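You operate a simulated robot arm through the tools that you are given. There is no shell and no other tool. Be economical: measure what you need, move in short steps, check, and stop when the job is done.

You are at the controls of a simulated two-armed robot. One attempt, no reset.

Task
Press the green button marked scan three times. Open the drawer with a white label, fetch the small carton with an orange stripe from the inside of the drawer with a white label and set it on the top of the weighing bench, then shut the label. Shut the upper door two. Put the carton labelled "pins" from the top of the window bench on top of the silver small steel shelf. Shut the swing table of the crimp press. Fetch the glass bell and set it on the top of the steel cleaning bench. Fetch the flask with two bands and stand it on the grey wide steel dish. Take the round steel holder on the top of the window bench and put it away on the press side of the island bench. Pick up the carton labelled "Tamrelle" from the top of the window bench with one hand, pass it to the other hand and put it on the top of the steel cleaning bench. Take the jar with a yellow lid and leave it on the lower shelf of the dark-top bench. Close the black lid. Take the jar labelled "used" from the top of the dark-top bench and leave it on the steel dish with a green rim. Take the vial with a black stripe on the bench top beside the four-ring tray and put it away on the press side of the island bench. Any order will do. Set down upright: carton, glass bell, flask with two bands, jar with a yellow lid, jar, vial with a black stripe. The swing table of the crimp press goes anticlockwise seen from above, to its stop.

Only the result counts: the job must be done as asked and must still hold three seconds after the hand-in. Knocking over, shifting, dropping, spilling or breaking anything else fails it. Lids that push on must go on centred and level and be pressed home; caps that screw on are set level and turned clockwise until they are tight.

Robot
Two 6-joint arms with two-finger parallel grippers on one trunk, on a base that drives. Base frame: it is fixed to the floor where the robot stands at the start and does not move with it; the origin is under the middle of the robot, x ahead of it, y to its left, z up; the surface under the hand at the start is at about z = 0.9. Readings come in m, degrees, newtons and seconds.
The left shoulder is at the start at [-0.076, 0.177, 0.834], the right one opposite. With the tool pointing down near the work surface each hand reaches from about 0.1 to 0.7 m from the robot's upright axis, wherever it stands, measured 20 degrees to its own side. Places, roughly: black lid [-3.7, -1.3, 1.3]; blue carton of wipes, tall open carton [-3, -4.25, 1]; drawer with a white label [0.5, 0, 0.7]; flask with two bands [-3.25, -4, 1]; glass bell (12x12x14 cm) [-1.8, -1.3, 1]; green button marked scan [0.5, -0.1, 0.9]; jar marked beads, jar with a black lid [-4.25, -0.5, 1]; jar with a yellow lid (6x6x9 cm) [-3.7, -1.6, 0.3]; lower shelf of the dark-top bench [-4, -0.7, 0.4]; press side of the island bench [-1.8, -1.5, 0.9]; round steel holder (15x10x10 cm) [-3.3, -4.2, 0.9]; slim carton with a brown stripe, slim carton with  [-2.5, -4.25, 1]; small carton with an orange stripe [0.5, 0, 0.75]; small steel shelf (24x11x9 cm) [-2.4, -4.1, 0.9]; steel dish with a green rim (6x6x3 cm) [-3.9, -0.5, 0.9]; swing table of the crimp press [-1.9, -1.5, 0.9]; top of the steel cleaning bench [-4.7, -4.2, 0.9]; top of the weighing bench [-3.9, -1.4, 0.9]; upper door two [0.2, 1.9, 1.6]; vial with a black stripe (3x3x6 cm) [-4.7, -1.4, 0.9]; wide steel dish (9x9x3 cm) [-3.1, -4.1, 0.9]. Payload 1.57 kg a hand.
The TCP of each hand is the grasp point between the finger pads, 0.03 m short of the fingertips. In the tool frame z runs along the fingers and y along their closing line. The gripper opens to 0.08 m. The fingers are 0.017 m wide and 0.012 m thick; the gripper's body (0.04 by 0.082 m) begins 0.08 m behind the TCP.
Orientation is that of the tool frame in the base frame, as a unit quaternion [x, y, z, w]. With the fingers straight down and closing along the base's y, the tool's x points along the base's -x, its y along +y and its z along -z.

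Tools
- The arms move only by the tool play_rows. It takes "left_plan", "right_plan" or both (then of equal length, played together; a hand with none holds still); each is a list of rows, each a list of 6 numbers: the shift along the tool's x, y, z in m, then the turn, a rotation vector about the tool's x, y, z in degrees. In form: [[x, y, z, rx, ry, rz], ...]. A call has 1 to 12 rows; each row shifts and turns the commanded pose from where the row before left it, along the tool's axes as they then stand. "left_jaw" and "right_jaw" are, for a hand that has rows, the finger opening in m, from 0 to 0.08, set as the call begins (left out, the last holds). Each row takes 0.2 s and may step no farther than 0.05 m and 8.6 degrees from the row before; otherwise, or with a gripper value out of range, the whole call is refused. Where a pose cannot be reached the arm comes as near as it can. A force on the tool above 40 N (or 10 N above the force at the start of the call, whichever is more), or a blocked arm, ends the call early, and 0.2 s more pass. The fingers move at their own pace (about 0.072 m/s each) and stop on an object; they squeeze with about 25 N. The grip force told is the motor's: it shows also when the fingers shut on nothing. Time passes only in rows, and 0.2 s behind the last, so rows that do not move let the fingers close. It gives the time, the measured TCP pose, the force on the tool (base axes), the opening and the grip force at its end, in the units of the frame above (readings bear some noise), with the torque about the TCP (base axes, N m) and any sound that the robot's microphone picked up.
- Cameras (640 x 400 px; columns grow to the right, rows downward): "scene" is now at [0.0245, -0.0169, 1.5403]; the picture's right is [-0.22, -0.98, 0.00], its down [-0.84, 0.19, -0.50] and it looks along [0.49, -0.11, -0.86] (base axes); focal length 227 px, centre (320, 200). "left" rides on the left gripper at [0.072, 0.007, -0.122] in its tool frame; the picture's right is [-0.09, 1.00, 0.00], its down [-0.84, -0.08, -0.54] and it looks along [-0.54, -0.05, 0.84] (tool axes); focal length 238 px, centre (320, 200). "right" rides on the right gripper at [0.072, -0.007, -0.122] in its tool frame; the picture's right is [0.09, 1.00, 0.00], its down [-0.84, 0.08, -0.54] and it looks along [-0.54, 0.05, 0.84] (tool axes); focal length 238 px, centre (320, 200). There is no depth. A picture from a camera that has moved, and an enlarged one, comes with that camera's place and axes in the base frame and with its lens.
- get_image(camera): a new picture of that camera. It takes no simulated time.
- slide_trunk(by): slides the trunk up (or, below 0, down) by that many m; the arms and the scene camera ride with it, the base frame stays. It gives what a move gives, with no picture.
- drive_base(legs): drives the robot by 1 to 6 legs, each [ahead, left, turn to the left] in m, m and degrees, along the robot's own axes; the way and the turn of a leg run together, so that a leg with both is an arc; at most 1.5 m and 180 degrees a leg. The arms and the cameras ride along, it lands a little off, and it stops where it bumps. It gives what a move gives.
- pan_tilt(pan, tilt): turns the head with the scene camera to pan (to the left, within 143 degrees either way) and tilt (down, from -29 to 69), counted from straight ahead of the robot. It gives what a move gives.
- zoom(camera, box): a new picture of the part [left, top, right, bottom] of that camera's present view, enlarged. It takes no simulated time.
- job_done(): hands the job in; it is judged then, once.

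Go step by step. Nothing tells you exact positions but the pictures and the camera data: compare them with the known pose of the tool, close in by small moves and look again before you grip or let go. The budget is 577 turns and 370 pictures, counting those below and the enlarged ones. Unless the task says otherwise, let go and move clear before handing in.

The tools are called after "Call:" as name(argument=value, ...) on one line, values as JSON. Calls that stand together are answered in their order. play_rows: Moves the arms, as the interface text tells. Its arguments: {"type":"object","properties":{"left_plan":{"type":"array","items":{"type":"array","items":{"type":"number"}}},"left_jaw":{"type":"number"},"right_plan":{"type":"array","items":{"type":"array","items":{"type":"number"}}},"right_jaw":{"type":"number"}},"required":[]} The other tools are called the same way: slide_trunk (by) slides the trunk up or down; drive_base (legs) drives the base; pan_tilt (pan, tilt) turns the head that bears the scene camera; get_image (camera) takes a picture; zoom (camera, box) takes an enlarged picture of a part of a camera's view; job_done () hands the job in.

At the start:

```text
time: 0.0
left_position: [0.4993, 0.1322, 1.2291]
left_tool_rot: [0.0, 1.0, 0.0, 0.0]
left_wrist_force: [0.2, 0.0, 0.1]
left_moment: [-0.01, 0.01, -0.01]
left_gripper_width: 0.0799
left_grip_force: 0.0
right_position: [0.3609, -0.2023, 1.238]
right_tool_rot: [0.0, 1.0, -0.001, 0.0]
right_wrist_force: [-0.3, 0.3, 0.2]
right_moment: [0.02, -0.01, 0.01]
right_gripper_width: 0.08
right_grip_force: 0.1
trunk travel left (down, up): [-0.276, 0.051]
robot x, y, heading: [-0.001, 0.001, -0.2]
head pan, tilt: [-12.6, 59.8]
```

scene: 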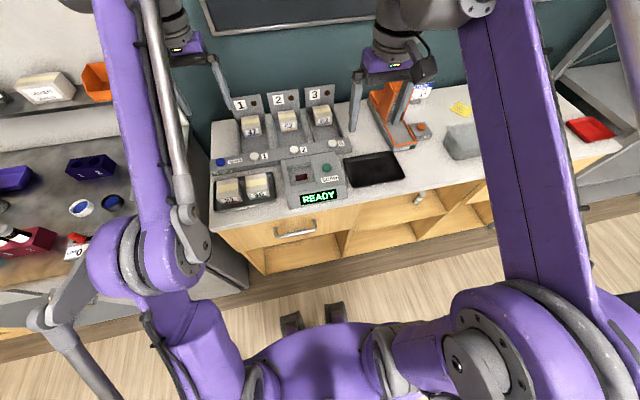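
right: 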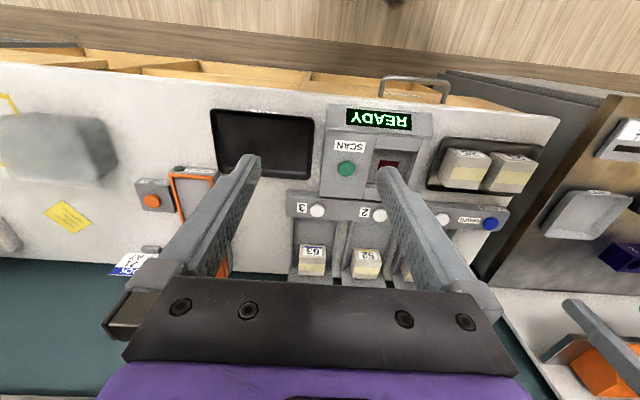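
left: 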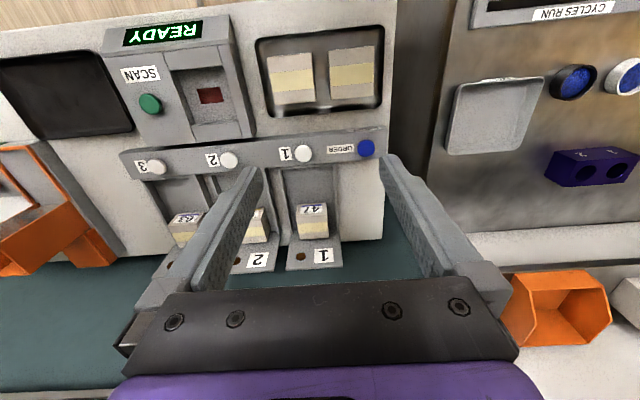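

I place the scan button at about [0.478, -0.142, 0.949] from both hand cameras. I'll zoom in on the console before moving.

Call:
zoom(camera="right", box=[200, 80, 560, 300])

Call:
zoom(camera="scene", box=[180, 60, 480, 290])

```text
1.78 times, centred on (380, 190) of right
camera zoom: at [0.2887, -0.2102, 1.3597], right [-0.09, 1.0, 0.0], down [0.84, 0.08, 0.54], along [0.54, 0.05, -0.84], focal length 424 px, centre (213, 218)
```

zoom: 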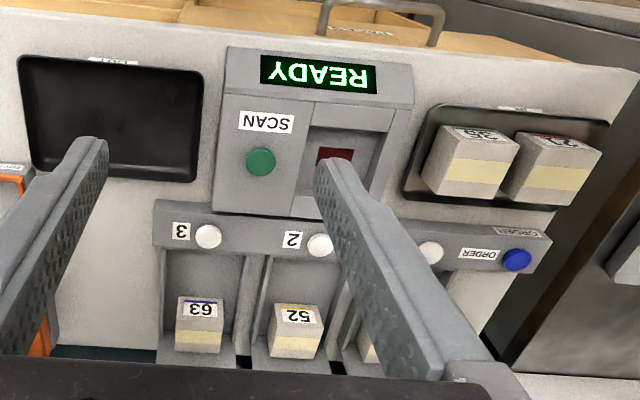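

```text
1.74 times, centred on (330, 175) of scene
camera zoom: at [0.0245, -0.0169, 1.5403], right [-0.22, -0.98, 0.0], down [-0.84, 0.19, -0.5], along [0.49, -0.11, -0.86], focal length 395 px, centre (303, 244)
```

zoom: 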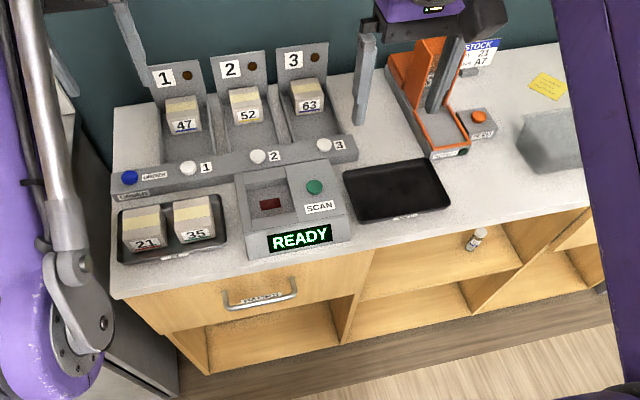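

The button faces up, so I'll bring the closed right fingers over it.

Call:
play_rows(right_plan=[[-0.0234, 0.012, 0.04, 0, 0, 0], [-0.0234, 0.012, 0.04, 0, 0, 0], [-0.0234, 0.012, 0.04, 0, 0, 0], [-0.0234, 0.012, 0.04, 0, 0, 0], [-0.0234, 0.012, 0.04, 0, 0, 0], [0, 0, 0, 0, 0, 0]], right_jaw=0)

Call:
get_image(camera="right")

```text
time: 1.4
left_position: [0.4972, 0.131, 1.2293]
left_tool_rot: [0.0, 1.0, 0.0, -0.001]
left_wrist_force: [-1.2, -0.8, -0.2]
left_moment: [0.05, -0.02, 0.02]
left_gripper_width: 0.08
left_grip_force: 0.0
right_position: [0.4768, -0.1431, 1.0383]
right_tool_rot: [0.0, 1.0, 0.0, 0.001]
right_wrist_force: [-0.5, 0.6, -0.2]
right_moment: [0.02, -0.06, 0.01]
right_gripper_width: 0.0
right_grip_force: 21.4
trunk travel left (down, up): [-0.276, 0.051]
robot x, y, heading: [-0.0001, -0.0007, -0.1]
head pan, tilt: [-12.6, 59.8]
```

```text
364 pictures are left
camera right: at [0.4061, -0.1501, 1.1599], right [-0.09, 1.0, 0.0], down [0.84, 0.08, 0.54], along [0.54, 0.05, -0.84], focal length 238 px, centre (320, 200)
```

right: 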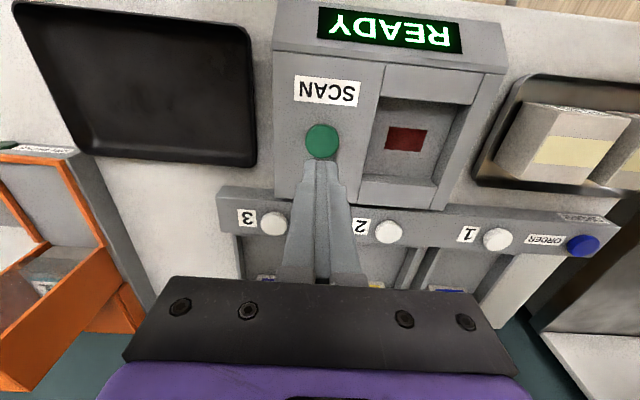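

The tips are over the button, so I'll go down and feel for the press.

Call:
play_rows(right_plan=[[0, 0.001, 0.03, 0, 0, 0], [0, 0, 0.02, 0, 0, 0], [0, 0, 0.004, 0, 0, 0], [0, 0, 0.003, 0, 0, 0], [0, 0, 0.003, 0, 0, 0], [0, 0, 0, 0, 0, 0]])

Call:
get_image(camera="right")

```text
time: 2.8
left_position: [0.4995, 0.1314, 1.2288]
left_tool_rot: [0.0, 1.0, 0.0, 0.0]
left_wrist_force: [0.2, -0.4, 0.0]
left_moment: [-0.03, -0.03, 0.0]
left_gripper_width: 0.0801
left_grip_force: 0.0
right_position: [0.4773, -0.1407, 0.9771]
right_tool_rot: [-0.001, 1.0, 0.001, 0.0]
right_wrist_force: [-0.4, 0.3, 1.3]
right_moment: [0.02, 0.05, 0.01]
right_gripper_width: 0.0002
right_grip_force: 20.8
trunk travel left (down, up): [-0.276, 0.051]
robot x, y, heading: [0.0005, -0.0023, 0.3]
head pan, tilt: [-12.6, 59.8]
```

```text
363 pictures are left
camera right: at [0.406, -0.1484, 1.0995], right [-0.09, 1.0, 0.0], down [0.84, 0.08, 0.54], along [0.54, 0.05, -0.84], focal length 238 px, centre (320, 200)
```

right: 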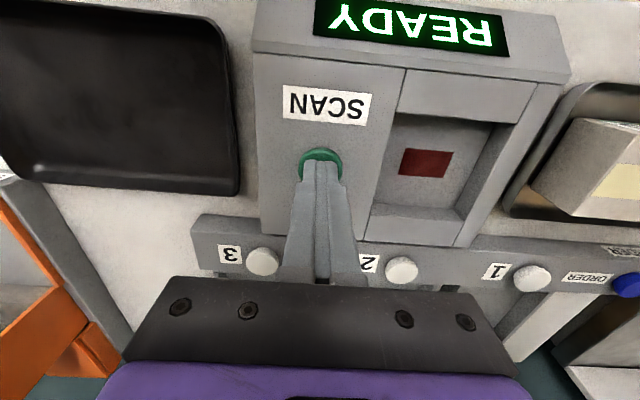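

I've just reached contact, so I'll press further in 2 mm steps.

Call:
play_rows(right_plan=[[0, 0, 0.002, 0, 0, 0], [0, 0, 0.002, 0, 0, 0], [0, 0, 0, 0, 0, 0]])

```text
time: 3.6
left_position: [0.499, 0.1317, 1.2287]
left_tool_rot: [0.0, 1.0, -0.001, -0.001]
left_wrist_force: [-0.3, -0.3, 0.1]
left_moment: [0.0, 0.03, 0.04]
left_gripper_width: 0.0798
left_grip_force: 0.0
right_position: [0.4764, -0.1403, 0.9748]
right_tool_rot: [0.0, 1.0, 0.001, 0.0]
right_wrist_force: [0.7, -2.1, 5.5]
right_moment: [-0.04, 0.04, 0.01]
right_gripper_width: 0.0004
right_grip_force: 21.8
trunk travel left (down, up): [-0.276, 0.051]
robot x, y, heading: [0.0003, -0.002, 0.0]
head pan, tilt: [-12.6, 59.8]
heard: click
```

One click is heard. I'll release and check the display before the next press.

Call:
play_rows(right_plan=[[0, 0, -0.01, 0, 0, 0], [0, 0, -0.002, 0, 0, 0], [0, 0, 0, 0, 0, 0]])

Call:
get_image(camera="right")

Call:
play_rows(right_plan=[[0, 0, 0.007, 0, 0, 0], [0, 0, 0.003, 0, 0, 0], [0, 0, 0.002, 0, 0, 0], [0, 0, 0, 0, 0, 0]])

Call:
get_image(camera="right")

```text
time: 4.4
left_position: [0.4994, 0.1331, 1.2297]
left_tool_rot: [0.0, 1.0, 0.0, 0.0]
left_wrist_force: [-0.2, -0.3, -1.5]
left_moment: [0.02, -0.02, -0.03]
left_gripper_width: 0.08
left_grip_force: 0.0
right_position: [0.4788, -0.141, 0.9872]
right_tool_rot: [0.0, 1.0, 0.0, -0.001]
right_wrist_force: [-0.2, 0.5, -0.6]
right_moment: [0.01, -0.03, 0.02]
right_gripper_width: 0.0001
right_grip_force: 20.7
trunk travel left (down, up): [-0.276, 0.051]
robot x, y, heading: [0.0009, 0.0011, 0.0]
head pan, tilt: [-12.6, 59.8]
```

```text
362 pictures are left
camera right: at [0.4066, -0.1491, 1.108], right [-0.09, 1.0, 0.0], down [0.84, 0.08, 0.54], along [0.54, 0.05, -0.84], focal length 238 px, centre (320, 200)
```

right: 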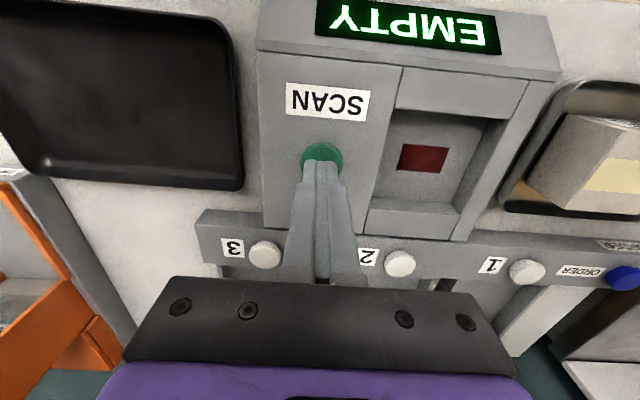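

```text
time: 5.4
left_position: [0.4986, 0.1324, 1.2297]
left_tool_rot: [0.0, 1.0, 0.001, 0.0]
left_wrist_force: [-0.4, -0.4, 0.3]
left_moment: [-0.01, -0.02, 0.0]
left_gripper_width: 0.0803
left_grip_force: 0.0
right_position: [0.4766, -0.1414, 0.9749]
right_tool_rot: [-0.001, 1.0, 0.0, 0.001]
right_wrist_force: [3.2, 2.0, 16.9]
right_moment: [0.07, 0.04, 0.03]
right_gripper_width: 0.0
right_grip_force: 21.4
trunk travel left (down, up): [-0.276, 0.051]
robot x, y, heading: [0.0003, -0.0014, 0.4]
head pan, tilt: [-12.6, 59.8]
heard: click
```

```text
361 pictures are left
camera right: at [0.4055, -0.1492, 1.0958], right [-0.09, 1.0, 0.0], down [0.84, 0.08, 0.54], along [0.54, 0.05, -0.84], focal length 238 px, centre (320, 200)
```

right: 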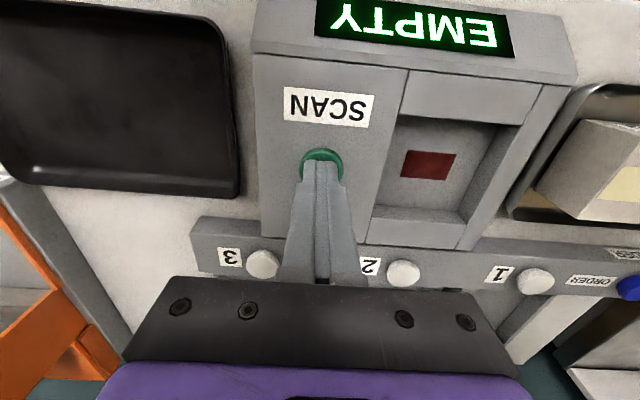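

That makes two clicks. I'll release, press a third time, then lift clear.

Call:
play_rows(right_plan=[[0, 0, -0.01, 0, 0, 0], [0, 0, -0.002, 0, 0, 0], [0, 0, 0, 0, 0, 0]])

Call:
play_rows(right_plan=[[0, 0, 0.007, 0, 0, 0], [0, 0, 0.003, 0, 0, 0], [0, 0, 0.002, 0, 0, 0], [0, 0, 0, 0, 0, 0]])

Call:
play_rows(right_plan=[[0, 0, -0.01, 0, 0, 0], [0, 0, -0.03, 0, 0, 0], [0, 0, -0.05, 0, 0, 0], [0, 0, -0.05, 0, 0, 0], [0.04, 0, -0.02, 0, 0, 0], [0.04, 0, 0, 0, 0, 0]])

Call:
get_image(camera="right")

```text
time: 6.2
left_position: [0.4989, 0.1315, 1.2285]
left_tool_rot: [-0.001, 1.0, 0.0, 0.0]
left_wrist_force: [0.7, -0.3, -0.1]
left_moment: [-0.01, 0.01, -0.03]
left_gripper_width: 0.0799
left_grip_force: 0.1
right_position: [0.4779, -0.1427, 0.9859]
right_tool_rot: [0.0, 1.0, 0.0, 0.0]
right_wrist_force: [0.2, 0.1, 0.1]
right_moment: [0.01, -0.02, -0.01]
right_gripper_width: 0.0
right_grip_force: 20.9
trunk travel left (down, up): [-0.276, 0.051]
robot x, y, heading: [-0.0008, -0.0034, -0.1]
head pan, tilt: [-12.6, 59.8]
```

```text
time: 7.2
left_position: [0.4987, 0.131, 1.2295]
left_tool_rot: [0.001, 1.0, 0.001, -0.001]
left_wrist_force: [0.1, 0.6, -0.1]
left_moment: [-0.01, 0.0, 0.03]
left_gripper_width: 0.0801
left_grip_force: 0.0
right_position: [0.4768, -0.1427, 0.9742]
right_tool_rot: [0.0, 1.0, 0.0, 0.0]
right_wrist_force: [-1.4, 2.1, 3.9]
right_moment: [0.06, 0.08, -0.02]
right_gripper_width: 0.0
right_grip_force: 20.9
trunk travel left (down, up): [-0.276, 0.051]
robot x, y, heading: [0.0033, 0.0007, -0.1]
head pan, tilt: [-12.6, 59.8]
heard: click
```

```text
time: 8.6
left_position: [0.4986, 0.1307, 1.2285]
left_tool_rot: [0.0, 1.0, -0.001, 0.0]
left_wrist_force: [-0.4, -0.2, 0.1]
left_moment: [-0.01, -0.01, -0.04]
left_gripper_width: 0.0802
left_grip_force: 0.0
right_position: [0.3966, -0.1401, 1.1362]
right_tool_rot: [-0.001, 1.0, 0.001, 0.001]
right_wrist_force: [0.3, -0.2, -0.1]
right_moment: [0.01, -0.02, 0.01]
right_gripper_width: 0.0002
right_grip_force: 20.7
trunk travel left (down, up): [-0.276, 0.051]
robot x, y, heading: [-0.0016, 0.0007, -0.1]
head pan, tilt: [-12.6, 59.8]
```

```text
360 pictures are left
camera right: at [0.3243, -0.147, 1.2571], right [-0.09, 1.0, 0.0], down [0.84, 0.08, 0.54], along [0.54, 0.05, -0.84], focal length 238 px, centre (320, 200)
```

right: 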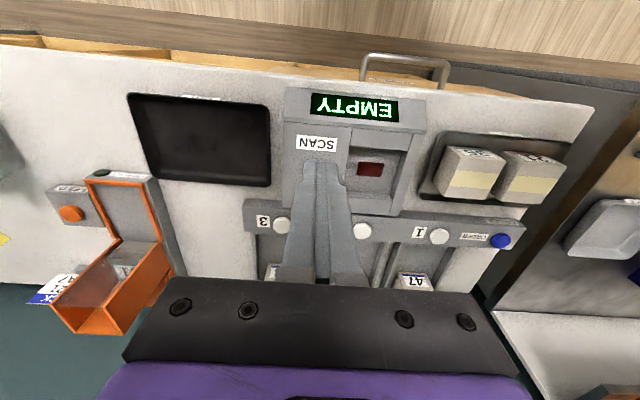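

Three clicks are in. Next is the drawer, so I'll back off a little and look at its face.

Call:
drive_base(legs=[[-0.3, 0, 0]])

Call:
pan_tilt(pan=0, tilt=45)

Call:
get_image(camera="scene")

```text
time: 10.7
left_position: [0.1962, 0.1321, 1.2293]
left_tool_rot: [0.0, 1.0, -0.001, 0.0]
left_wrist_force: [0.2, 0.1, -0.1]
left_moment: [-0.02, -0.01, -0.01]
left_gripper_width: 0.08
left_grip_force: 0.1
right_position: [0.0955, -0.1399, 1.1362]
right_tool_rot: [0.0, 1.0, 0.0, 0.0]
right_wrist_force: [-0.5, -0.6, 0.6]
right_moment: [0.01, 0.0, 0.04]
right_gripper_width: 0.0001
right_grip_force: 21.1
trunk travel left (down, up): [-0.276, 0.051]
robot x, y, heading: [-0.304, 0.0008, -0.3]
head pan, tilt: [-12.6, 59.8]
```

```text
time: 11.4
left_position: [0.1969, 0.1324, 1.2287]
left_tool_rot: [0.001, 1.0, 0.001, -0.001]
left_wrist_force: [1.2, -0.7, 0.1]
left_moment: [0.0, 0.0, 0.0]
left_gripper_width: 0.0801
left_grip_force: 0.0
right_position: [0.0944, -0.1392, 1.1357]
right_tool_rot: [0.001, 1.0, 0.001, 0.0]
right_wrist_force: [0.1, -0.3, 0.0]
right_moment: [0.0, 0.02, -0.01]
right_gripper_width: 0.0
right_grip_force: 21.3
trunk travel left (down, up): [-0.276, 0.051]
robot x, y, heading: [-0.3012, -0.0004, -0.0]
head pan, tilt: [0.0, 45.0]
```

```text
359 pictures are left
camera scene: at [-0.2622, -0.0023, 1.5595], right [0.0, -1.0, 0.0], down [-0.71, 0.0, -0.71], along [0.71, 0.0, -0.71], focal length 227 px, centre (320, 200)
```

scene: 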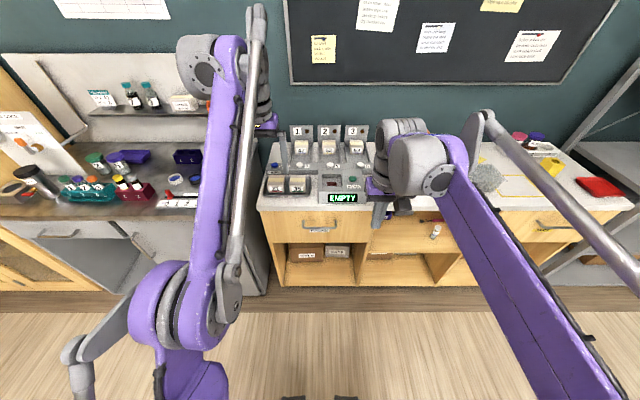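

Call:
zoom(camera="scene", box=[250, 170, 390, 270])

Call:
get_image(camera="left")

Call:
get_image(camera="right")

```text
4.00 times, centred on (320, 220) of scene
camera zoom: at [-0.2622, -0.0023, 1.5595], right [0.0, -1.0, 0.0], down [-0.71, 0.0, -0.71], along [0.71, 0.0, -0.71], focal length 908 px, centre (320, 120)
```

zoom: 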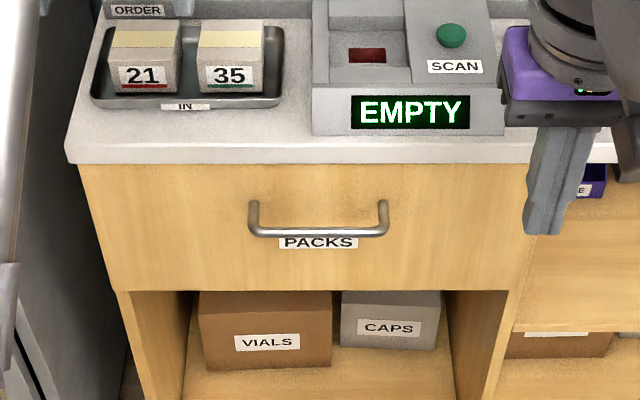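

```text
357 pictures are left
camera left: at [0.1244, 0.1381, 1.3507], right [0.09, 1.0, 0.0], down [0.84, -0.08, 0.54], along [0.54, -0.05, -0.84], focal length 238 px, centre (320, 200)
```

left: 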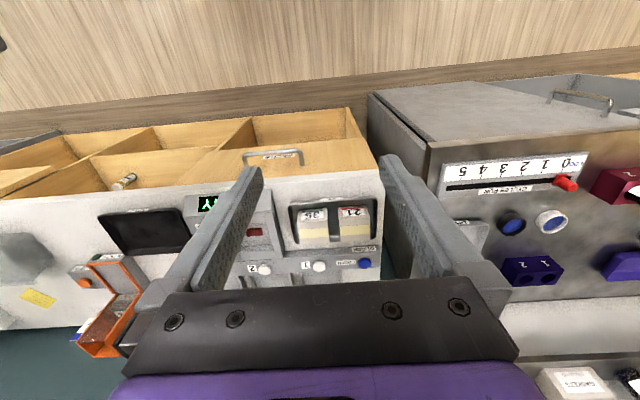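

```text
356 pictures are left
camera right: at [0.023, -0.1471, 1.2567], right [-0.09, 1.0, 0.0], down [0.84, 0.08, 0.54], along [0.54, 0.05, -0.84], focal length 238 px, centre (320, 200)
```

right: 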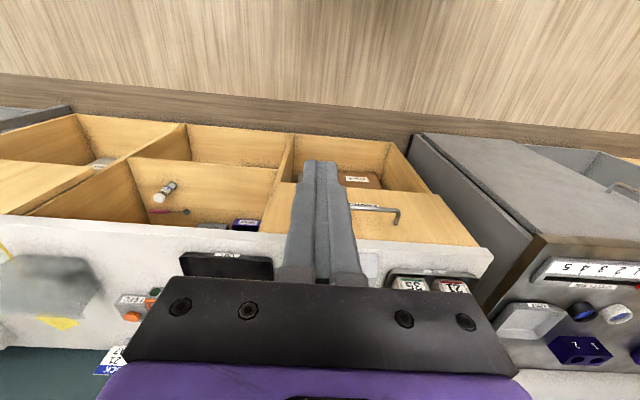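

The drawer's bar handle sits at about x 0.35, y ±0.07, z 0.775. I'll turn the left hand to point forward with a vertical grip, and move the right arm aside.

Call:
play_rows(left_plan=[[0, 0, 0.02, 0, -8.2, 0], [0, 0, 0.02, 0, -8.2, 0], [0, 0, 0.02, 0, -8.2, 0], [0, 0, 0.02, 0, -8.2, 0], [0, 0, 0.02, 0, -8.2, 0], [0, 0, 0, 0, -8.2, 0], [0, 0, 0, 0, -8.2, 0], [0, 0, 0, 0, -8.2, 0], [0, 0, 0, 0, -8.2, 0], [0, 0, 0, 0, -8.2, 0], [0, 0, 0, 0, -8.0, 0]], right_plan=[[0, -0.02, 0, 0, 0, 0], [0, -0.02, 0, 0, 0, 0], [0, -0.02, 0, 0, 0, 0], [0, -0.02, 0, 0, 0, 0], [0, -0.02, 0, 0, 0, 0], [0, -0.02, 0, 0, 0, 0], [0, -0.02, 0, 0, 0, 0], [0, -0.02, 0, 0, 0, 0], [0, 0, 0, 0, 0, 0], [0, 0, 0, 0, 0, 0], [0, 0, 0, 0, 0, 0]])

Call:
play_rows(left_plan=[[0.02, 0, 0, 0, 0, 8.2], [0.02, 0, 0, 0, 0, 8.2], [0.02, 0, 0, 0, 0, 8.2], [0.02, 0, 0, 0, 0, 8.2], [0.0, 0, 0, 0, 0, 8.2], [0, 0, 0, 0, 0, 8.2], [0, 0, 0, 0, 0, 8.2], [0, 0, 0, 0, 0, 8.2], [0, 0, 0, 0, 0, 8.2], [0, 0, 0, 0, 0, 8.2], [0, 0, 0, 0, 0, 8.0]])

```text
time: 13.8
left_position: [0.2239, 0.1346, 1.1334]
left_tool_rot: [-0.006, 0.728, 0.002, 0.685]
left_wrist_force: [0.2, 0.1, 0.5]
left_moment: [0.0, 0.02, 0.01]
left_gripper_width: 0.0801
left_grip_force: 0.1
left hand out of reach, approached as far as the arm can: row 11
right_position: [0.0935, -0.2986, 1.1356]
right_tool_rot: [0.0, 1.0, 0.0, 0.0]
right_wrist_force: [-0.4, 0.0, 0.5]
right_moment: [0.01, 0.0, 0.0]
right_gripper_width: 0.0
right_grip_force: 21.3
trunk travel left (down, up): [-0.276, 0.051]
robot x, y, heading: [-0.3044, 0.0021, -0.1]
head pan, tilt: [0.0, 45.0]
```

```text
time: 16.2
left_position: [0.2195, 0.1483, 1.0585]
left_tool_rot: [0.514, 0.517, 0.488, 0.481]
left_wrist_force: [0.2, -0.5, -0.2]
left_moment: [0.01, 0.04, -0.02]
left_gripper_width: 0.0797
left_grip_force: 0.0
right_position: [0.0941, -0.3, 1.1351]
right_tool_rot: [0.0, 1.0, 0.0, 0.0]
right_wrist_force: [-0.2, 0.3, -0.3]
right_moment: [-0.02, 0.02, 0.02]
right_gripper_width: 0.0
right_grip_force: 21.1
trunk travel left (down, up): [-0.276, 0.051]
robot x, y, heading: [-0.3062, 0.0001, -0.1]
head pan, tilt: [0.0, 45.0]
```

Call:
play_rows(left_plan=[[-0.021, -0.0405, 0.002, 0, 0, 0], [-0.021, -0.0405, 0.002, 0, 0, 0], [-0.021, -0.0405, 0.002, 0, 0, 0], [-0.021, -0.0405, 0.002, 0, 0, 0], [-0.021, -0.0405, 0.002, 0, 0, 0], [-0.021, -0.0405, 0.002, 0, 0, 0], [-0.021, -0.0405, 0.002, 0, 0, 0], [0, 0, 0, 0, 0, 0]])

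Call:
get_image(camera="left")

Call:
get_image(camera="scene")

```text
time: 18.0
left_position: [0.2606, -0.0134, 0.8012]
left_tool_rot: [0.513, 0.517, 0.487, 0.481]
left_wrist_force: [0.1, -0.1, -0.7]
left_moment: [0.02, -0.02, 0.03]
left_gripper_width: 0.0797
left_grip_force: 0.1
left hand out of reach, approached as far as the arm can: row 5, 6, 7
right_position: [0.0936, -0.2986, 1.1362]
right_tool_rot: [0.0, 1.0, 0.0, 0.002]
right_wrist_force: [0.6, -0.7, -0.9]
right_moment: [0.01, 0.0, -0.02]
right_gripper_width: 0.0001
right_grip_force: 21.6
trunk travel left (down, up): [-0.276, 0.051]
robot x, y, heading: [-0.303, 0.0016, -0.3]
head pan, tilt: [0.0, 45.0]
```

```text
355 pictures are left
camera left: at [0.1381, 0.0575, 0.8148], right [0.06, -0.09, 0.99], down [-0.54, -0.84, -0.05], along [0.84, -0.53, -0.1], focal length 238 px, centre (320, 200)
```

left: 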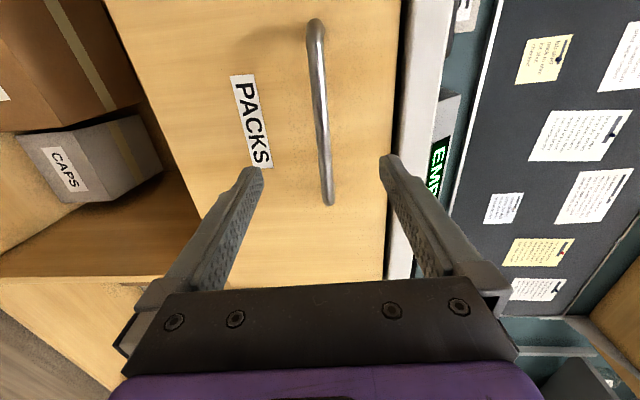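

```text
354 pictures are left
camera scene: at [-0.2627, -0.0017, 1.5596], right [0.0, -1.0, 0.0], down [-0.71, 0.0, -0.71], along [0.71, 0.0, -0.71], focal length 227 px, centre (320, 200)
```

scene: 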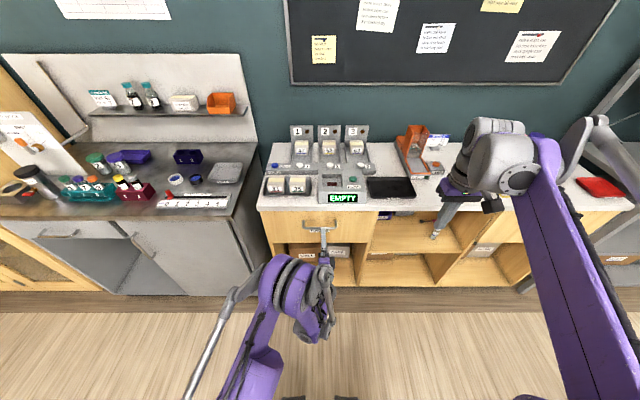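

The bar lies level with the hand, between the fingers. Advancing onto it.

Call:
play_rows(left_plan=[[0, 0, 0.03, 0, 0, 0], [0, 0, 0.03, 0, 0, 0], [0, 0, 0.025, 0, 0, 0], [0, 0, 0, 0, 0, 0]])

Call:
get_image(camera="left")

```text
time: 18.8
left_position: [0.338, -0.0134, 0.798]
left_tool_rot: [0.512, 0.517, 0.488, 0.482]
left_wrist_force: [-13.5, 1.3, 5.4]
left_moment: [-0.07, -0.88, -0.04]
left_gripper_width: 0.0799
left_grip_force: 0.0
right_position: [0.0931, -0.2999, 1.135]
right_tool_rot: [0.0, 1.0, 0.0, 0.001]
right_wrist_force: [0.1, 1.2, -0.2]
right_moment: [0.0, 0.03, -0.01]
right_gripper_width: 0.0
right_grip_force: 21.3
trunk travel left (down, up): [-0.276, 0.051]
robot x, y, heading: [-0.3026, 0.0004, -0.1]
head pan, tilt: [0.0, 45.0]
stopped in row 4 (left hand): the force on the tool passed its limit at 86 N (the readings are from after the stop); the commanded pose is now the measured one
```

```text
353 pictures are left
camera left: at [0.2147, 0.0563, 0.8119], right [0.06, -0.09, 0.99], down [-0.54, -0.84, -0.05], along [0.84, -0.53, -0.1], focal length 238 px, centre (320, 200)
```

left: 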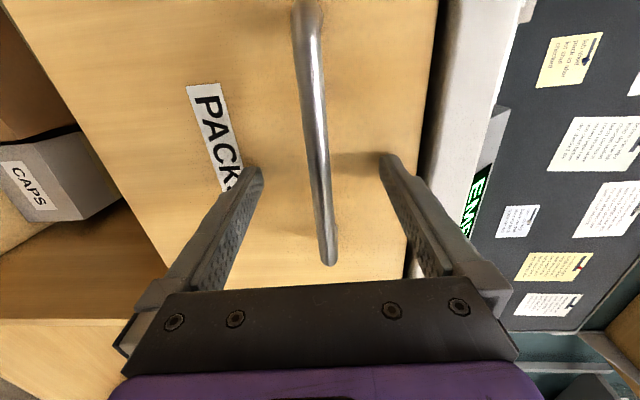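

The upper finger touched the counter lip. I'll narrow the jaws, go a little deeper, then grip the bar.

Call:
play_rows(left_plan=[[0, 0, -0.004, 0, 0, 0], [0, 0, 0, 0, 0, 0], [0, 0, 0, 0, 0, 0], [0, 0, 0.006, 0, 0, 0], [0, 0, 0.006, 0, 0, 0]], left_jaw=0.035)

Call:
play_rows(left_plan=[[0, 0, 0, 0, 0, 0], [0, 0, 0, 0, 0, 0], [0, 0, 0, 0, 0, 0]], left_jaw=0.0)

Call:
get_image(camera="left")

```text
time: 20.0
left_position: [0.3388, -0.0141, 0.7975]
left_tool_rot: [0.512, 0.518, 0.488, 0.482]
left_wrist_force: [-34.9, 4.2, 0.5]
left_moment: [-0.11, -0.97, 0.02]
left_gripper_width: 0.0349
left_grip_force: 0.1
right_position: [0.0918, -0.299, 1.1364]
right_tool_rot: [0.0, 1.0, 0.001, 0.001]
right_wrist_force: [0.1, -0.2, 0.9]
right_moment: [-0.02, 0.04, 0.0]
right_gripper_width: 0.0
right_grip_force: 20.5
trunk travel left (down, up): [-0.276, 0.051]
robot x, y, heading: [-0.3048, 0.0023, -0.0]
head pan, tilt: [0.0, 45.0]
stopped in row 5 (left hand): the force on the tool passed its limit at 46 N (the readings are from after the stop); the commanded pose is now the measured one
```

```text
time: 20.8
left_position: [0.34, -0.0141, 0.8007]
left_tool_rot: [0.512, 0.516, 0.489, 0.483]
left_wrist_force: [-23.1, -0.2, 25.8]
left_moment: [-0.03, -0.05, -0.03]
left_gripper_width: 0.0114
left_grip_force: 29.2
right_position: [0.0896, -0.2988, 1.1368]
right_tool_rot: [0.0, 1.0, 0.0, 0.004]
right_wrist_force: [-0.4, -0.1, 0.2]
right_moment: [-0.01, 0.02, 0.01]
right_gripper_width: 0.0001
right_grip_force: 21.1
trunk travel left (down, up): [-0.276, 0.051]
robot x, y, heading: [-0.3034, 0.001, 0.2]
head pan, tilt: [0.0, 45.0]
```

```text
352 pictures are left
camera left: at [0.2168, 0.0559, 0.8128], right [0.06, -0.09, 0.99], down [-0.54, -0.84, -0.05], along [0.84, -0.53, -0.1], focal length 238 px, centre (320, 200)
```

left: 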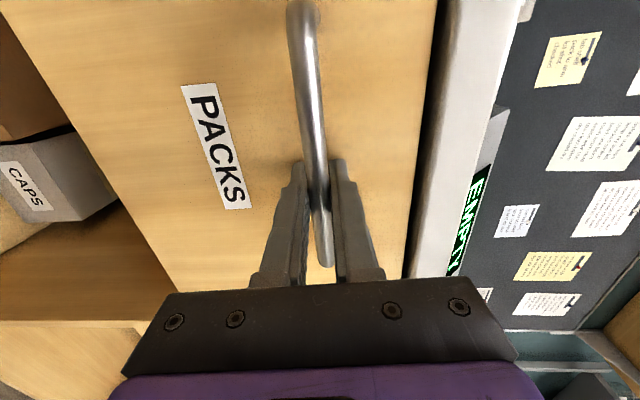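

The bar is gripped. Pulling the drawer toward me.

Call:
play_rows(left_plan=[[0, -0.001, -0.015, 0, 0, 0], [0, -0.002, -0.03, 0, 0, 0], [0, -0.002, -0.03, 0, 0, 0], [0, -0.002, -0.03, 0, 0, 0], [0, -0.002, -0.03, 0, 0, 0], [0, -0.002, -0.03, 0, 0, 0], [0, 0, 0, 0, 0, 0]])

Call:
get_image(camera="scene")

```text
time: 21.3
left_position: [0.3257, -0.0152, 0.7997]
left_tool_rot: [0.512, 0.516, 0.489, 0.482]
left_wrist_force: [-1.8, 0.2, 27.1]
left_moment: [-0.26, -0.01, -0.31]
left_gripper_width: 0.0117
left_grip_force: 29.4
right_position: [0.0916, -0.2987, 1.1368]
right_tool_rot: [0.001, 1.0, 0.0, 0.002]
right_wrist_force: [0.5, -0.4, -0.2]
right_moment: [0.04, -0.03, 0.01]
right_gripper_width: 0.0001
right_grip_force: 21.7
trunk travel left (down, up): [-0.276, 0.051]
robot x, y, heading: [-0.3027, 0.0006, 0.0]
head pan, tilt: [0.0, 45.0]
stopped in row 2 (left hand): the force on the tool passed its limit at 45 N (the readings are from after the stop); the commanded pose is now the measured one
```

```text
351 pictures are left
camera scene: at [-0.2655, -0.0019, 1.5595], right [0.0, -1.0, 0.0], down [-0.71, 0.0, -0.71], along [0.71, 0.0, -0.71], focal length 227 px, centre (320, 200)
```

scene: 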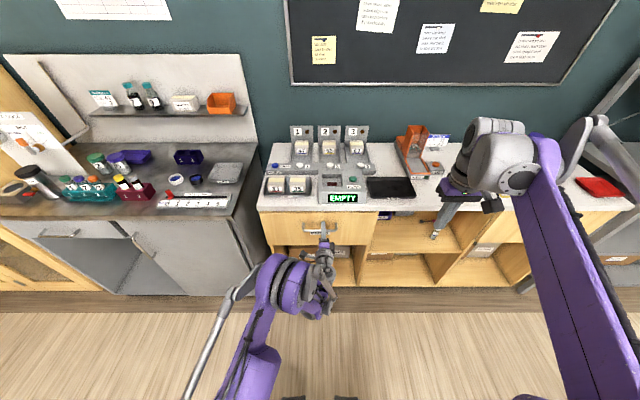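

Vertical strain of about 27 N has built up, so I'll relieve it by raising the hand, then pull more gently.

Call:
play_rows(left_plan=[[0, 0.003, 0, 0, 0, 0], [0, 0, 0, 0, 0, 0]])

Call:
play_rows(left_plan=[[0, 0, -0.01, 0, 0, 0], [0, 0, -0.01, 0, 0, 0], [0, 0, -0.01, 0, 0, 0], [0, 0, 0, 0, 0, 0]])

Call:
get_image(camera="left")

```text
time: 21.9
left_position: [0.3274, -0.0149, 0.8004]
left_tool_rot: [0.512, 0.517, 0.488, 0.482]
left_wrist_force: [-2.6, 0.7, -3.5]
left_moment: [-0.04, -0.21, 0.21]
left_gripper_width: 0.0117
left_grip_force: 29.0
right_position: [0.0943, -0.2999, 1.1364]
right_tool_rot: [0.0, 1.0, 0.0, 0.0]
right_wrist_force: [0.1, 0.2, 0.3]
right_moment: [0.0, 0.0, -0.02]
right_gripper_width: 0.0
right_grip_force: 21.2
trunk travel left (down, up): [-0.276, 0.051]
robot x, y, heading: [-0.3031, -0.0011, 0.0]
head pan, tilt: [0.0, 45.0]
```

```text
time: 22.9
left_position: [0.2978, -0.0135, 0.8001]
left_tool_rot: [0.512, 0.519, 0.487, 0.481]
left_wrist_force: [-0.1, 0.7, -29.7]
left_moment: [0.02, -0.51, -0.14]
left_gripper_width: 0.0117
left_grip_force: 28.8
right_position: [0.0954, -0.298, 1.1347]
right_tool_rot: [0.0, 1.0, 0.0, 0.0]
right_wrist_force: [-0.2, 0.7, 0.3]
right_moment: [0.03, 0.01, 0.01]
right_gripper_width: 0.0002
right_grip_force: 21.4
trunk travel left (down, up): [-0.276, 0.051]
robot x, y, heading: [-0.303, 0.0022, -0.1]
head pan, tilt: [0.0, 45.0]
stopped in row 4 (left hand): the force on the tool passed its limit at 42 N (the readings are from after the stop); the commanded pose is now the measured one
```

```text
350 pictures are left
camera left: at [0.1764, 0.0558, 0.8136], right [0.06, -0.09, 0.99], down [-0.54, -0.84, -0.04], along [0.84, -0.53, -0.1], focal length 238 px, centre (320, 200)
```

left: 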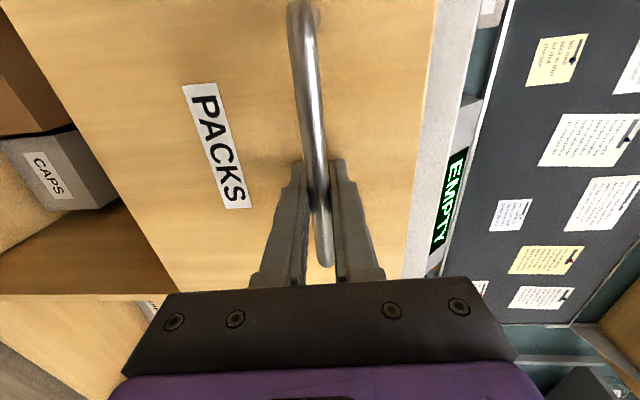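

The drawer is opening. I'll relieve the strain and pull along the true horizontal.

Call:
play_rows(left_plan=[[0, -0.003, 0, 0, 0, 0], [0, -0.0012, -0.02, 0, 0, 0], [0, -0.0012, -0.02, 0, 0, 0], [0, -0.0012, -0.02, 0, 0, 0], [0, 0, 0, 0, 0, 0]])

```text
time: 23.9
left_position: [0.259, -0.0148, 0.8006]
left_tool_rot: [0.51, 0.523, 0.489, 0.478]
left_wrist_force: [1.8, 6.2, -24.3]
left_moment: [0.15, -0.31, -0.91]
left_gripper_width: 0.012
left_grip_force: 28.6
left hand out of reach, approached as far as the arm can: row 4
right_position: [0.0947, -0.2981, 1.136]
right_tool_rot: [0.0, 1.0, 0.0, 0.0]
right_wrist_force: [0.2, 0.9, 1.0]
right_moment: [0.03, -0.02, -0.02]
right_gripper_width: 0.0001
right_grip_force: 21.3
trunk travel left (down, up): [-0.276, 0.051]
robot x, y, heading: [-0.303, -0.0041, 0.3]
head pan, tilt: [0.0, 45.0]
stopped in row 4 (left hand): the force on the tool passed its limit at 50 N (the readings are from after the stop); the commanded pose is now the measured one
```

The arm runs out of reach in this pose. I'll relieve the strain and pull by backing the base instead.

Call:
play_rows(left_plan=[[0, -0.002, 0, 0, 0, 0], [0, 0, 0, 0, 0, 0]])

Call:
drive_base(legs=[[-0.1, 0, 0]])

Call:
get_image(camera="scene")

```text
time: 24.5
left_position: [0.2583, -0.0149, 0.7987]
left_tool_rot: [0.51, 0.522, 0.488, 0.479]
left_wrist_force: [-0.8, 11.5, -18.1]
left_moment: [0.13, -0.18, -0.45]
left_gripper_width: 0.012
left_grip_force: 29.7
right_position: [0.0949, -0.2978, 1.1351]
right_tool_rot: [0.0, 1.0, 0.0, 0.0]
right_wrist_force: [-0.5, -0.3, 0.1]
right_moment: [-0.02, 0.01, -0.01]
right_gripper_width: 0.0002
right_grip_force: 21.8
trunk travel left (down, up): [-0.276, 0.051]
robot x, y, heading: [-0.306, 0.0012, -0.1]
head pan, tilt: [0.0, 45.0]
```

```text
time: 25.6
left_position: [0.1614, -0.0156, 0.7995]
left_tool_rot: [0.509, 0.523, 0.488, 0.479]
left_wrist_force: [1.9, 15.0, -21.1]
left_moment: [0.27, -0.01, 0.22]
left_gripper_width: 0.0118
left_grip_force: 28.6
right_position: [-0.0024, -0.2968, 1.135]
right_tool_rot: [-0.001, 1.0, 0.0, 0.0]
right_wrist_force: [0.3, -0.4, -0.6]
right_moment: [-0.01, 0.01, -0.03]
right_gripper_width: 0.0
right_grip_force: 21.4
trunk travel left (down, up): [-0.276, 0.051]
robot x, y, heading: [-0.3988, 0.0011, 0.2]
head pan, tilt: [0.0, 45.0]
```

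```text
349 pictures are left
camera scene: at [-0.3587, 0.0001, 1.5596], right [0.0, -1.0, 0.0], down [-0.71, 0.0, -0.71], along [0.71, 0.0, -0.71], focal length 227 px, centre (320, 200)
```

scene: 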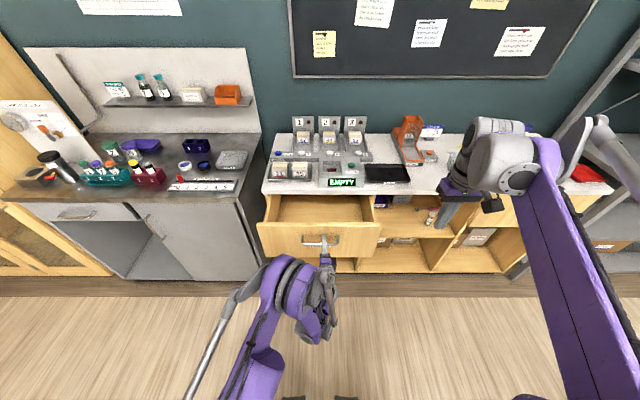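

Call:
zoom(camera="scene", box=[250, 170, 390, 260])

Call:
drive_base(legs=[[-0.08, 0, 0]])

Call:
zoom(camera="scene", box=[250, 170, 390, 260])

```text
4.44 times, centred on (320, 215) of scene
camera zoom: at [-0.3587, 0.0001, 1.5596], right [0.0, -1.0, 0.0], down [-0.71, 0.0, -0.71], along [0.71, 0.0, -0.71], focal length 1008 px, centre (320, 133)
```

zoom: 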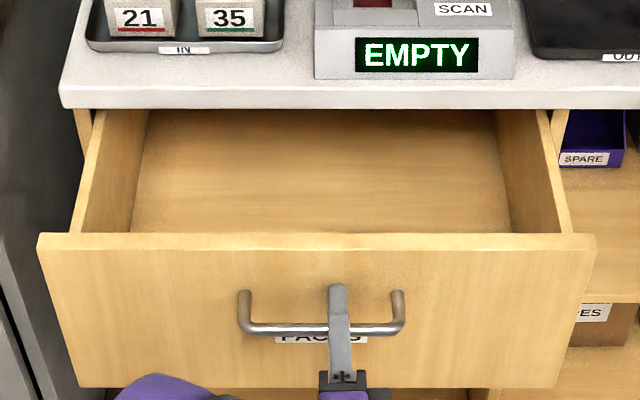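

```text
time: 26.7
left_position: [0.0827, -0.0149, 0.7995]
left_tool_rot: [0.51, 0.523, 0.488, 0.478]
left_wrist_force: [1.9, 7.4, -16.5]
left_moment: [0.24, -0.05, 0.17]
left_gripper_width: 0.0119
left_grip_force: 29.2
right_position: [-0.0814, -0.2969, 1.1364]
right_tool_rot: [-0.001, 1.0, 0.0, 0.0]
right_wrist_force: [-0.2, 0.3, -0.3]
right_moment: [-0.01, 0.02, -0.01]
right_gripper_width: 0.0
right_grip_force: 21.1
trunk travel left (down, up): [-0.276, 0.051]
robot x, y, heading: [-0.4802, 0.0011, 0.0]
head pan, tilt: [0.0, 45.0]
```

```text
4.44 times, centred on (320, 215) of scene
camera zoom: at [-0.4377, -0.0008, 1.5596], right [0.0, -1.0, 0.0], down [-0.71, 0.0, -0.71], along [0.71, 0.0, -0.71], focal length 1008 px, centre (320, 133)
```

zoom: 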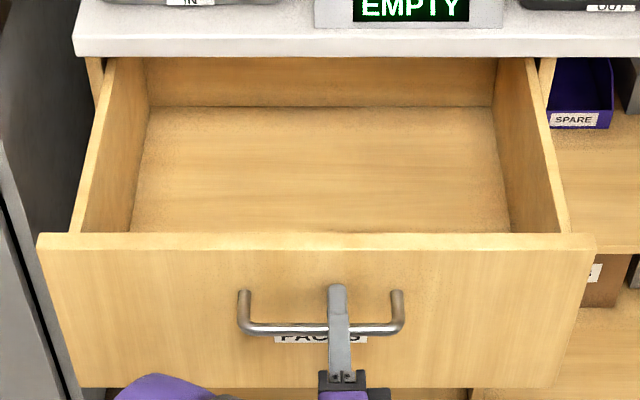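

No carton is in view. It may be hidden behind the drawer front, so I'll look in with the right hand's camera.

Call:
play_rows(right_plan=[[-0.045, 0.02, 0, 0, 0, 0], [-0.045, 0.02, 0, 0, 0, 0], [-0.045, 0.02, 0, 0, 0, 0], [-0.045, 0.02, 0, 0, 0, 0], [-0.045, 0.02, 0, 0, 0, 0], [-0.045, 0.02, 0, 0, 0, 0], [0, 0, 0, 0, 0, 0]], right_jaw=0.08)

Call:
get_image(camera="right")

```text
time: 28.3
left_position: [0.0829, -0.0141, 0.799]
left_tool_rot: [0.51, 0.522, 0.489, 0.478]
left_wrist_force: [-0.9, 4.1, -9.1]
left_moment: [0.09, -0.08, -0.04]
left_gripper_width: 0.012
left_grip_force: 28.9
right_position: [0.1289, -0.1862, 1.1044]
right_tool_rot: [-0.001, 1.0, 0.0, 0.0]
right_wrist_force: [0.3, -0.1, -0.8]
right_moment: [-0.01, -0.02, 0.01]
right_gripper_width: 0.0799
right_grip_force: 0.1
right hand out of reach, approached as far as the arm can: row 5, 6
trunk travel left (down, up): [-0.276, 0.051]
robot x, y, heading: [-0.4794, 0.0003, 0.1]
head pan, tilt: [0.0, 45.0]
```

```text
346 pictures are left
camera right: at [0.0564, -0.1943, 1.2256], right [-0.09, 1.0, 0.0], down [0.84, 0.08, 0.54], along [0.54, 0.05, -0.84], focal length 238 px, centre (320, 200)
```

right: 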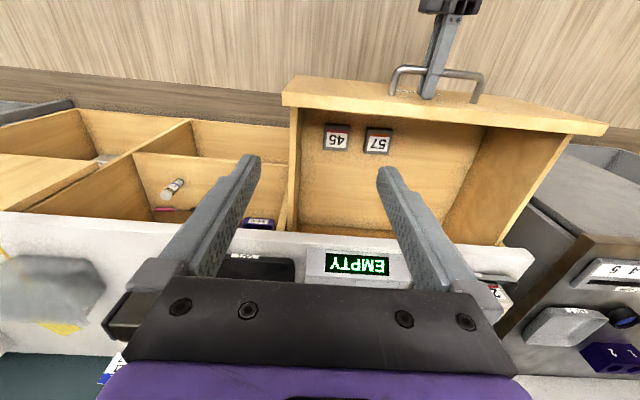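

Call:
zoom(camera="right", box=[280, 80, 480, 205])

```text
3.20 times, centred on (380, 142) of right
camera zoom: at [0.0564, -0.1943, 1.2256], right [-0.09, 1.0, 0.0], down [0.84, 0.08, 0.54], along [0.54, 0.05, -0.84], focal length 763 px, centre (128, 384)
```

zoom: 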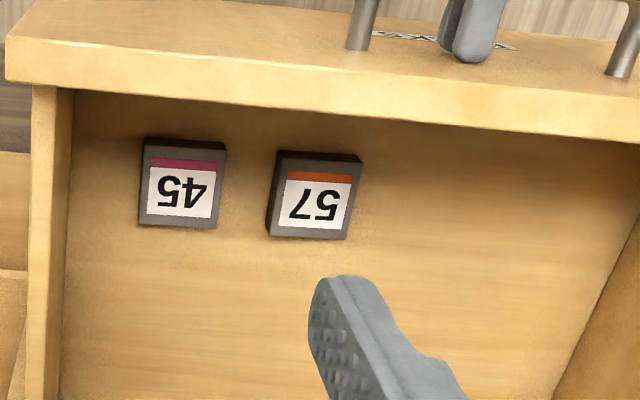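

There it is: "57" with the orange stripe, beside "45". I'll release the handle, withdraw the left hand upward, and then drive closer.

Call:
play_rows(left_plan=[[0, 0, 0, 0, 0, 0], [0, 0, 0, 0, 0, 0], [0, 0, -0.03, 0, 0, 0], [0, 0, -0.03, 0, 0, 0], [0.02, 0, -0.03, 0, 0, 0], [0.03, 0.03, 0, 0, 0, 0], [0.03, 0.03, 0, 0, 0, 0], [0.03, 0.03, 0, 0, 0, 0], [0.03, 0.03, 0, 0, 0, 0], [0.03, 0.03, 0, 0, 0, 0]], left_jaw=0.05)

```text
time: 29.5
left_position: [0.0519, -0.0298, 0.8351]
left_tool_rot: [0.509, 0.529, 0.481, 0.48]
left_wrist_force: [2.0, 0.9, -42.7]
left_moment: [0.45, 0.42, 0.65]
left_gripper_width: 0.0803
left_grip_force: 16.8
left hand out of reach, approached as far as the arm can: row 3, 4, 5
right_position: [0.1307, -0.1866, 1.1024]
right_tool_rot: [-0.001, 1.0, 0.0, -0.001]
right_wrist_force: [0.6, -0.4, 0.8]
right_moment: [-0.01, -0.03, -0.01]
right_gripper_width: 0.08
right_grip_force: 0.2
trunk travel left (down, up): [-0.276, 0.051]
robot x, y, heading: [-0.4813, -0.0012, 0.2]
head pan, tilt: [0.0, 45.0]
stopped in row 5 (left hand): the force on the tool passed its limit at 97 N (the readings are from after the stop); the commanded pose is now the measured one
```

The hand drifted upward and strained against the handle. Looking at it before I move again.

Call:
get_image(camera="left")

Call:
zoom(camera="scene", box=[250, 170, 390, 260])

```text
344 pictures are left
camera left: at [-0.0711, 0.0392, 0.8498], right [0.08, -0.07, 0.99], down [-0.53, -0.85, -0.02], along [0.85, -0.52, -0.11], focal length 238 px, centre (320, 200)
```

left: 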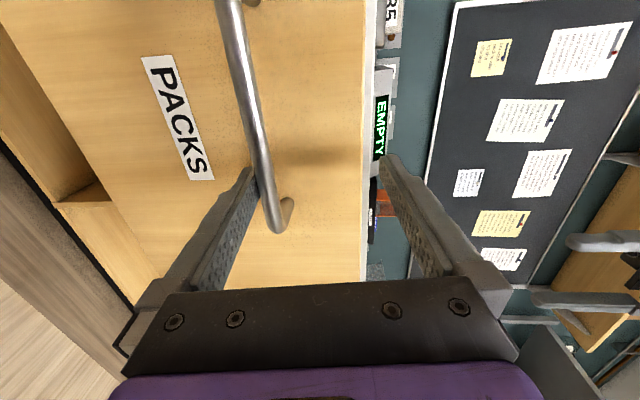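

```text
4.44 times, centred on (320, 215) of scene
camera zoom: at [-0.4359, -0.0016, 1.5591], right [0.0, -1.0, 0.0], down [-0.71, 0.0, -0.71], along [0.71, 0.0, -0.71], focal length 1008 px, centre (320, 133)
```

zoom: 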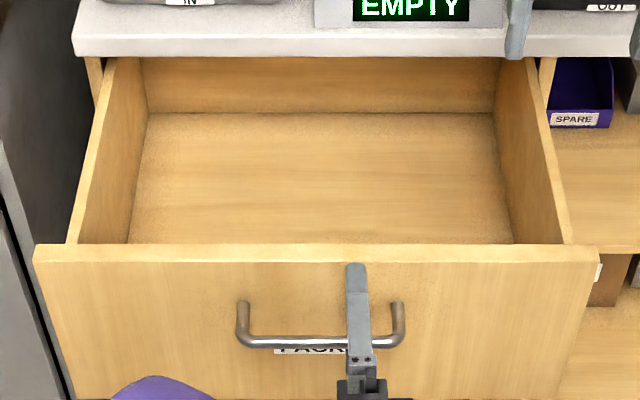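

The lower finger is pressing up on the bar. I'll lower the hand to clear it, then back the base straight out.

Call:
play_rows(left_plan=[[0, -0.015, 0, 0, 0, 0], [0, -0.02, 0, 0, 0, 0], [0, 0, 0, 0, 0, 0]])

Call:
drive_base(legs=[[-0.12, 0, 0]])

Call:
get_image(camera="scene")

```text
time: 30.3
left_position: [0.0608, -0.0382, 0.8154]
left_tool_rot: [0.509, 0.525, 0.484, 0.48]
left_wrist_force: [0.0, 0.5, -0.1]
left_moment: [0.02, 0.01, -0.02]
left_gripper_width: 0.0498
left_grip_force: 0.0
left hand out of reach, approached as far as the arm can: row 1, 2
right_position: [0.1272, -0.1865, 1.1043]
right_tool_rot: [0.0, 1.0, 0.0, 0.0]
right_wrist_force: [-0.1, -0.2, -0.9]
right_moment: [-0.01, -0.04, 0.0]
right_gripper_width: 0.08
right_grip_force: 0.2
trunk travel left (down, up): [-0.276, 0.051]
robot x, y, heading: [-0.4768, 0.0005, -0.0]
head pan, tilt: [0.0, 45.0]
```

```text
time: 31.5
left_position: [-0.0579, -0.0395, 0.8156]
left_tool_rot: [0.51, 0.526, 0.484, 0.48]
left_wrist_force: [-0.1, -0.6, 0.0]
left_moment: [-0.03, -0.02, -0.03]
left_gripper_width: 0.05
left_grip_force: 0.0
right_position: [0.0089, -0.1878, 1.1056]
right_tool_rot: [0.001, 1.0, 0.0, 0.0]
right_wrist_force: [0.2, 0.8, 0.5]
right_moment: [-0.01, -0.05, 0.01]
right_gripper_width: 0.08
right_grip_force: 0.0
trunk travel left (down, up): [-0.276, 0.051]
robot x, y, heading: [-0.6006, -0.0017, 0.1]
head pan, tilt: [0.0, 45.0]
```

```text
342 pictures are left
camera scene: at [-0.5578, -0.0017, 1.5596], right [0.0, -1.0, 0.0], down [-0.71, 0.0, -0.71], along [0.71, 0.0, -0.71], focal length 227 px, centre (320, 200)
```

scene: 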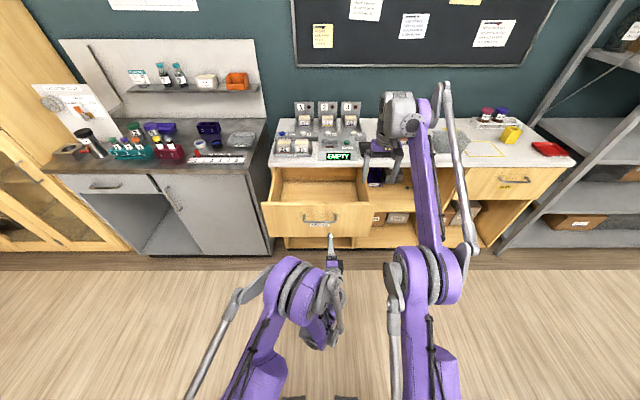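

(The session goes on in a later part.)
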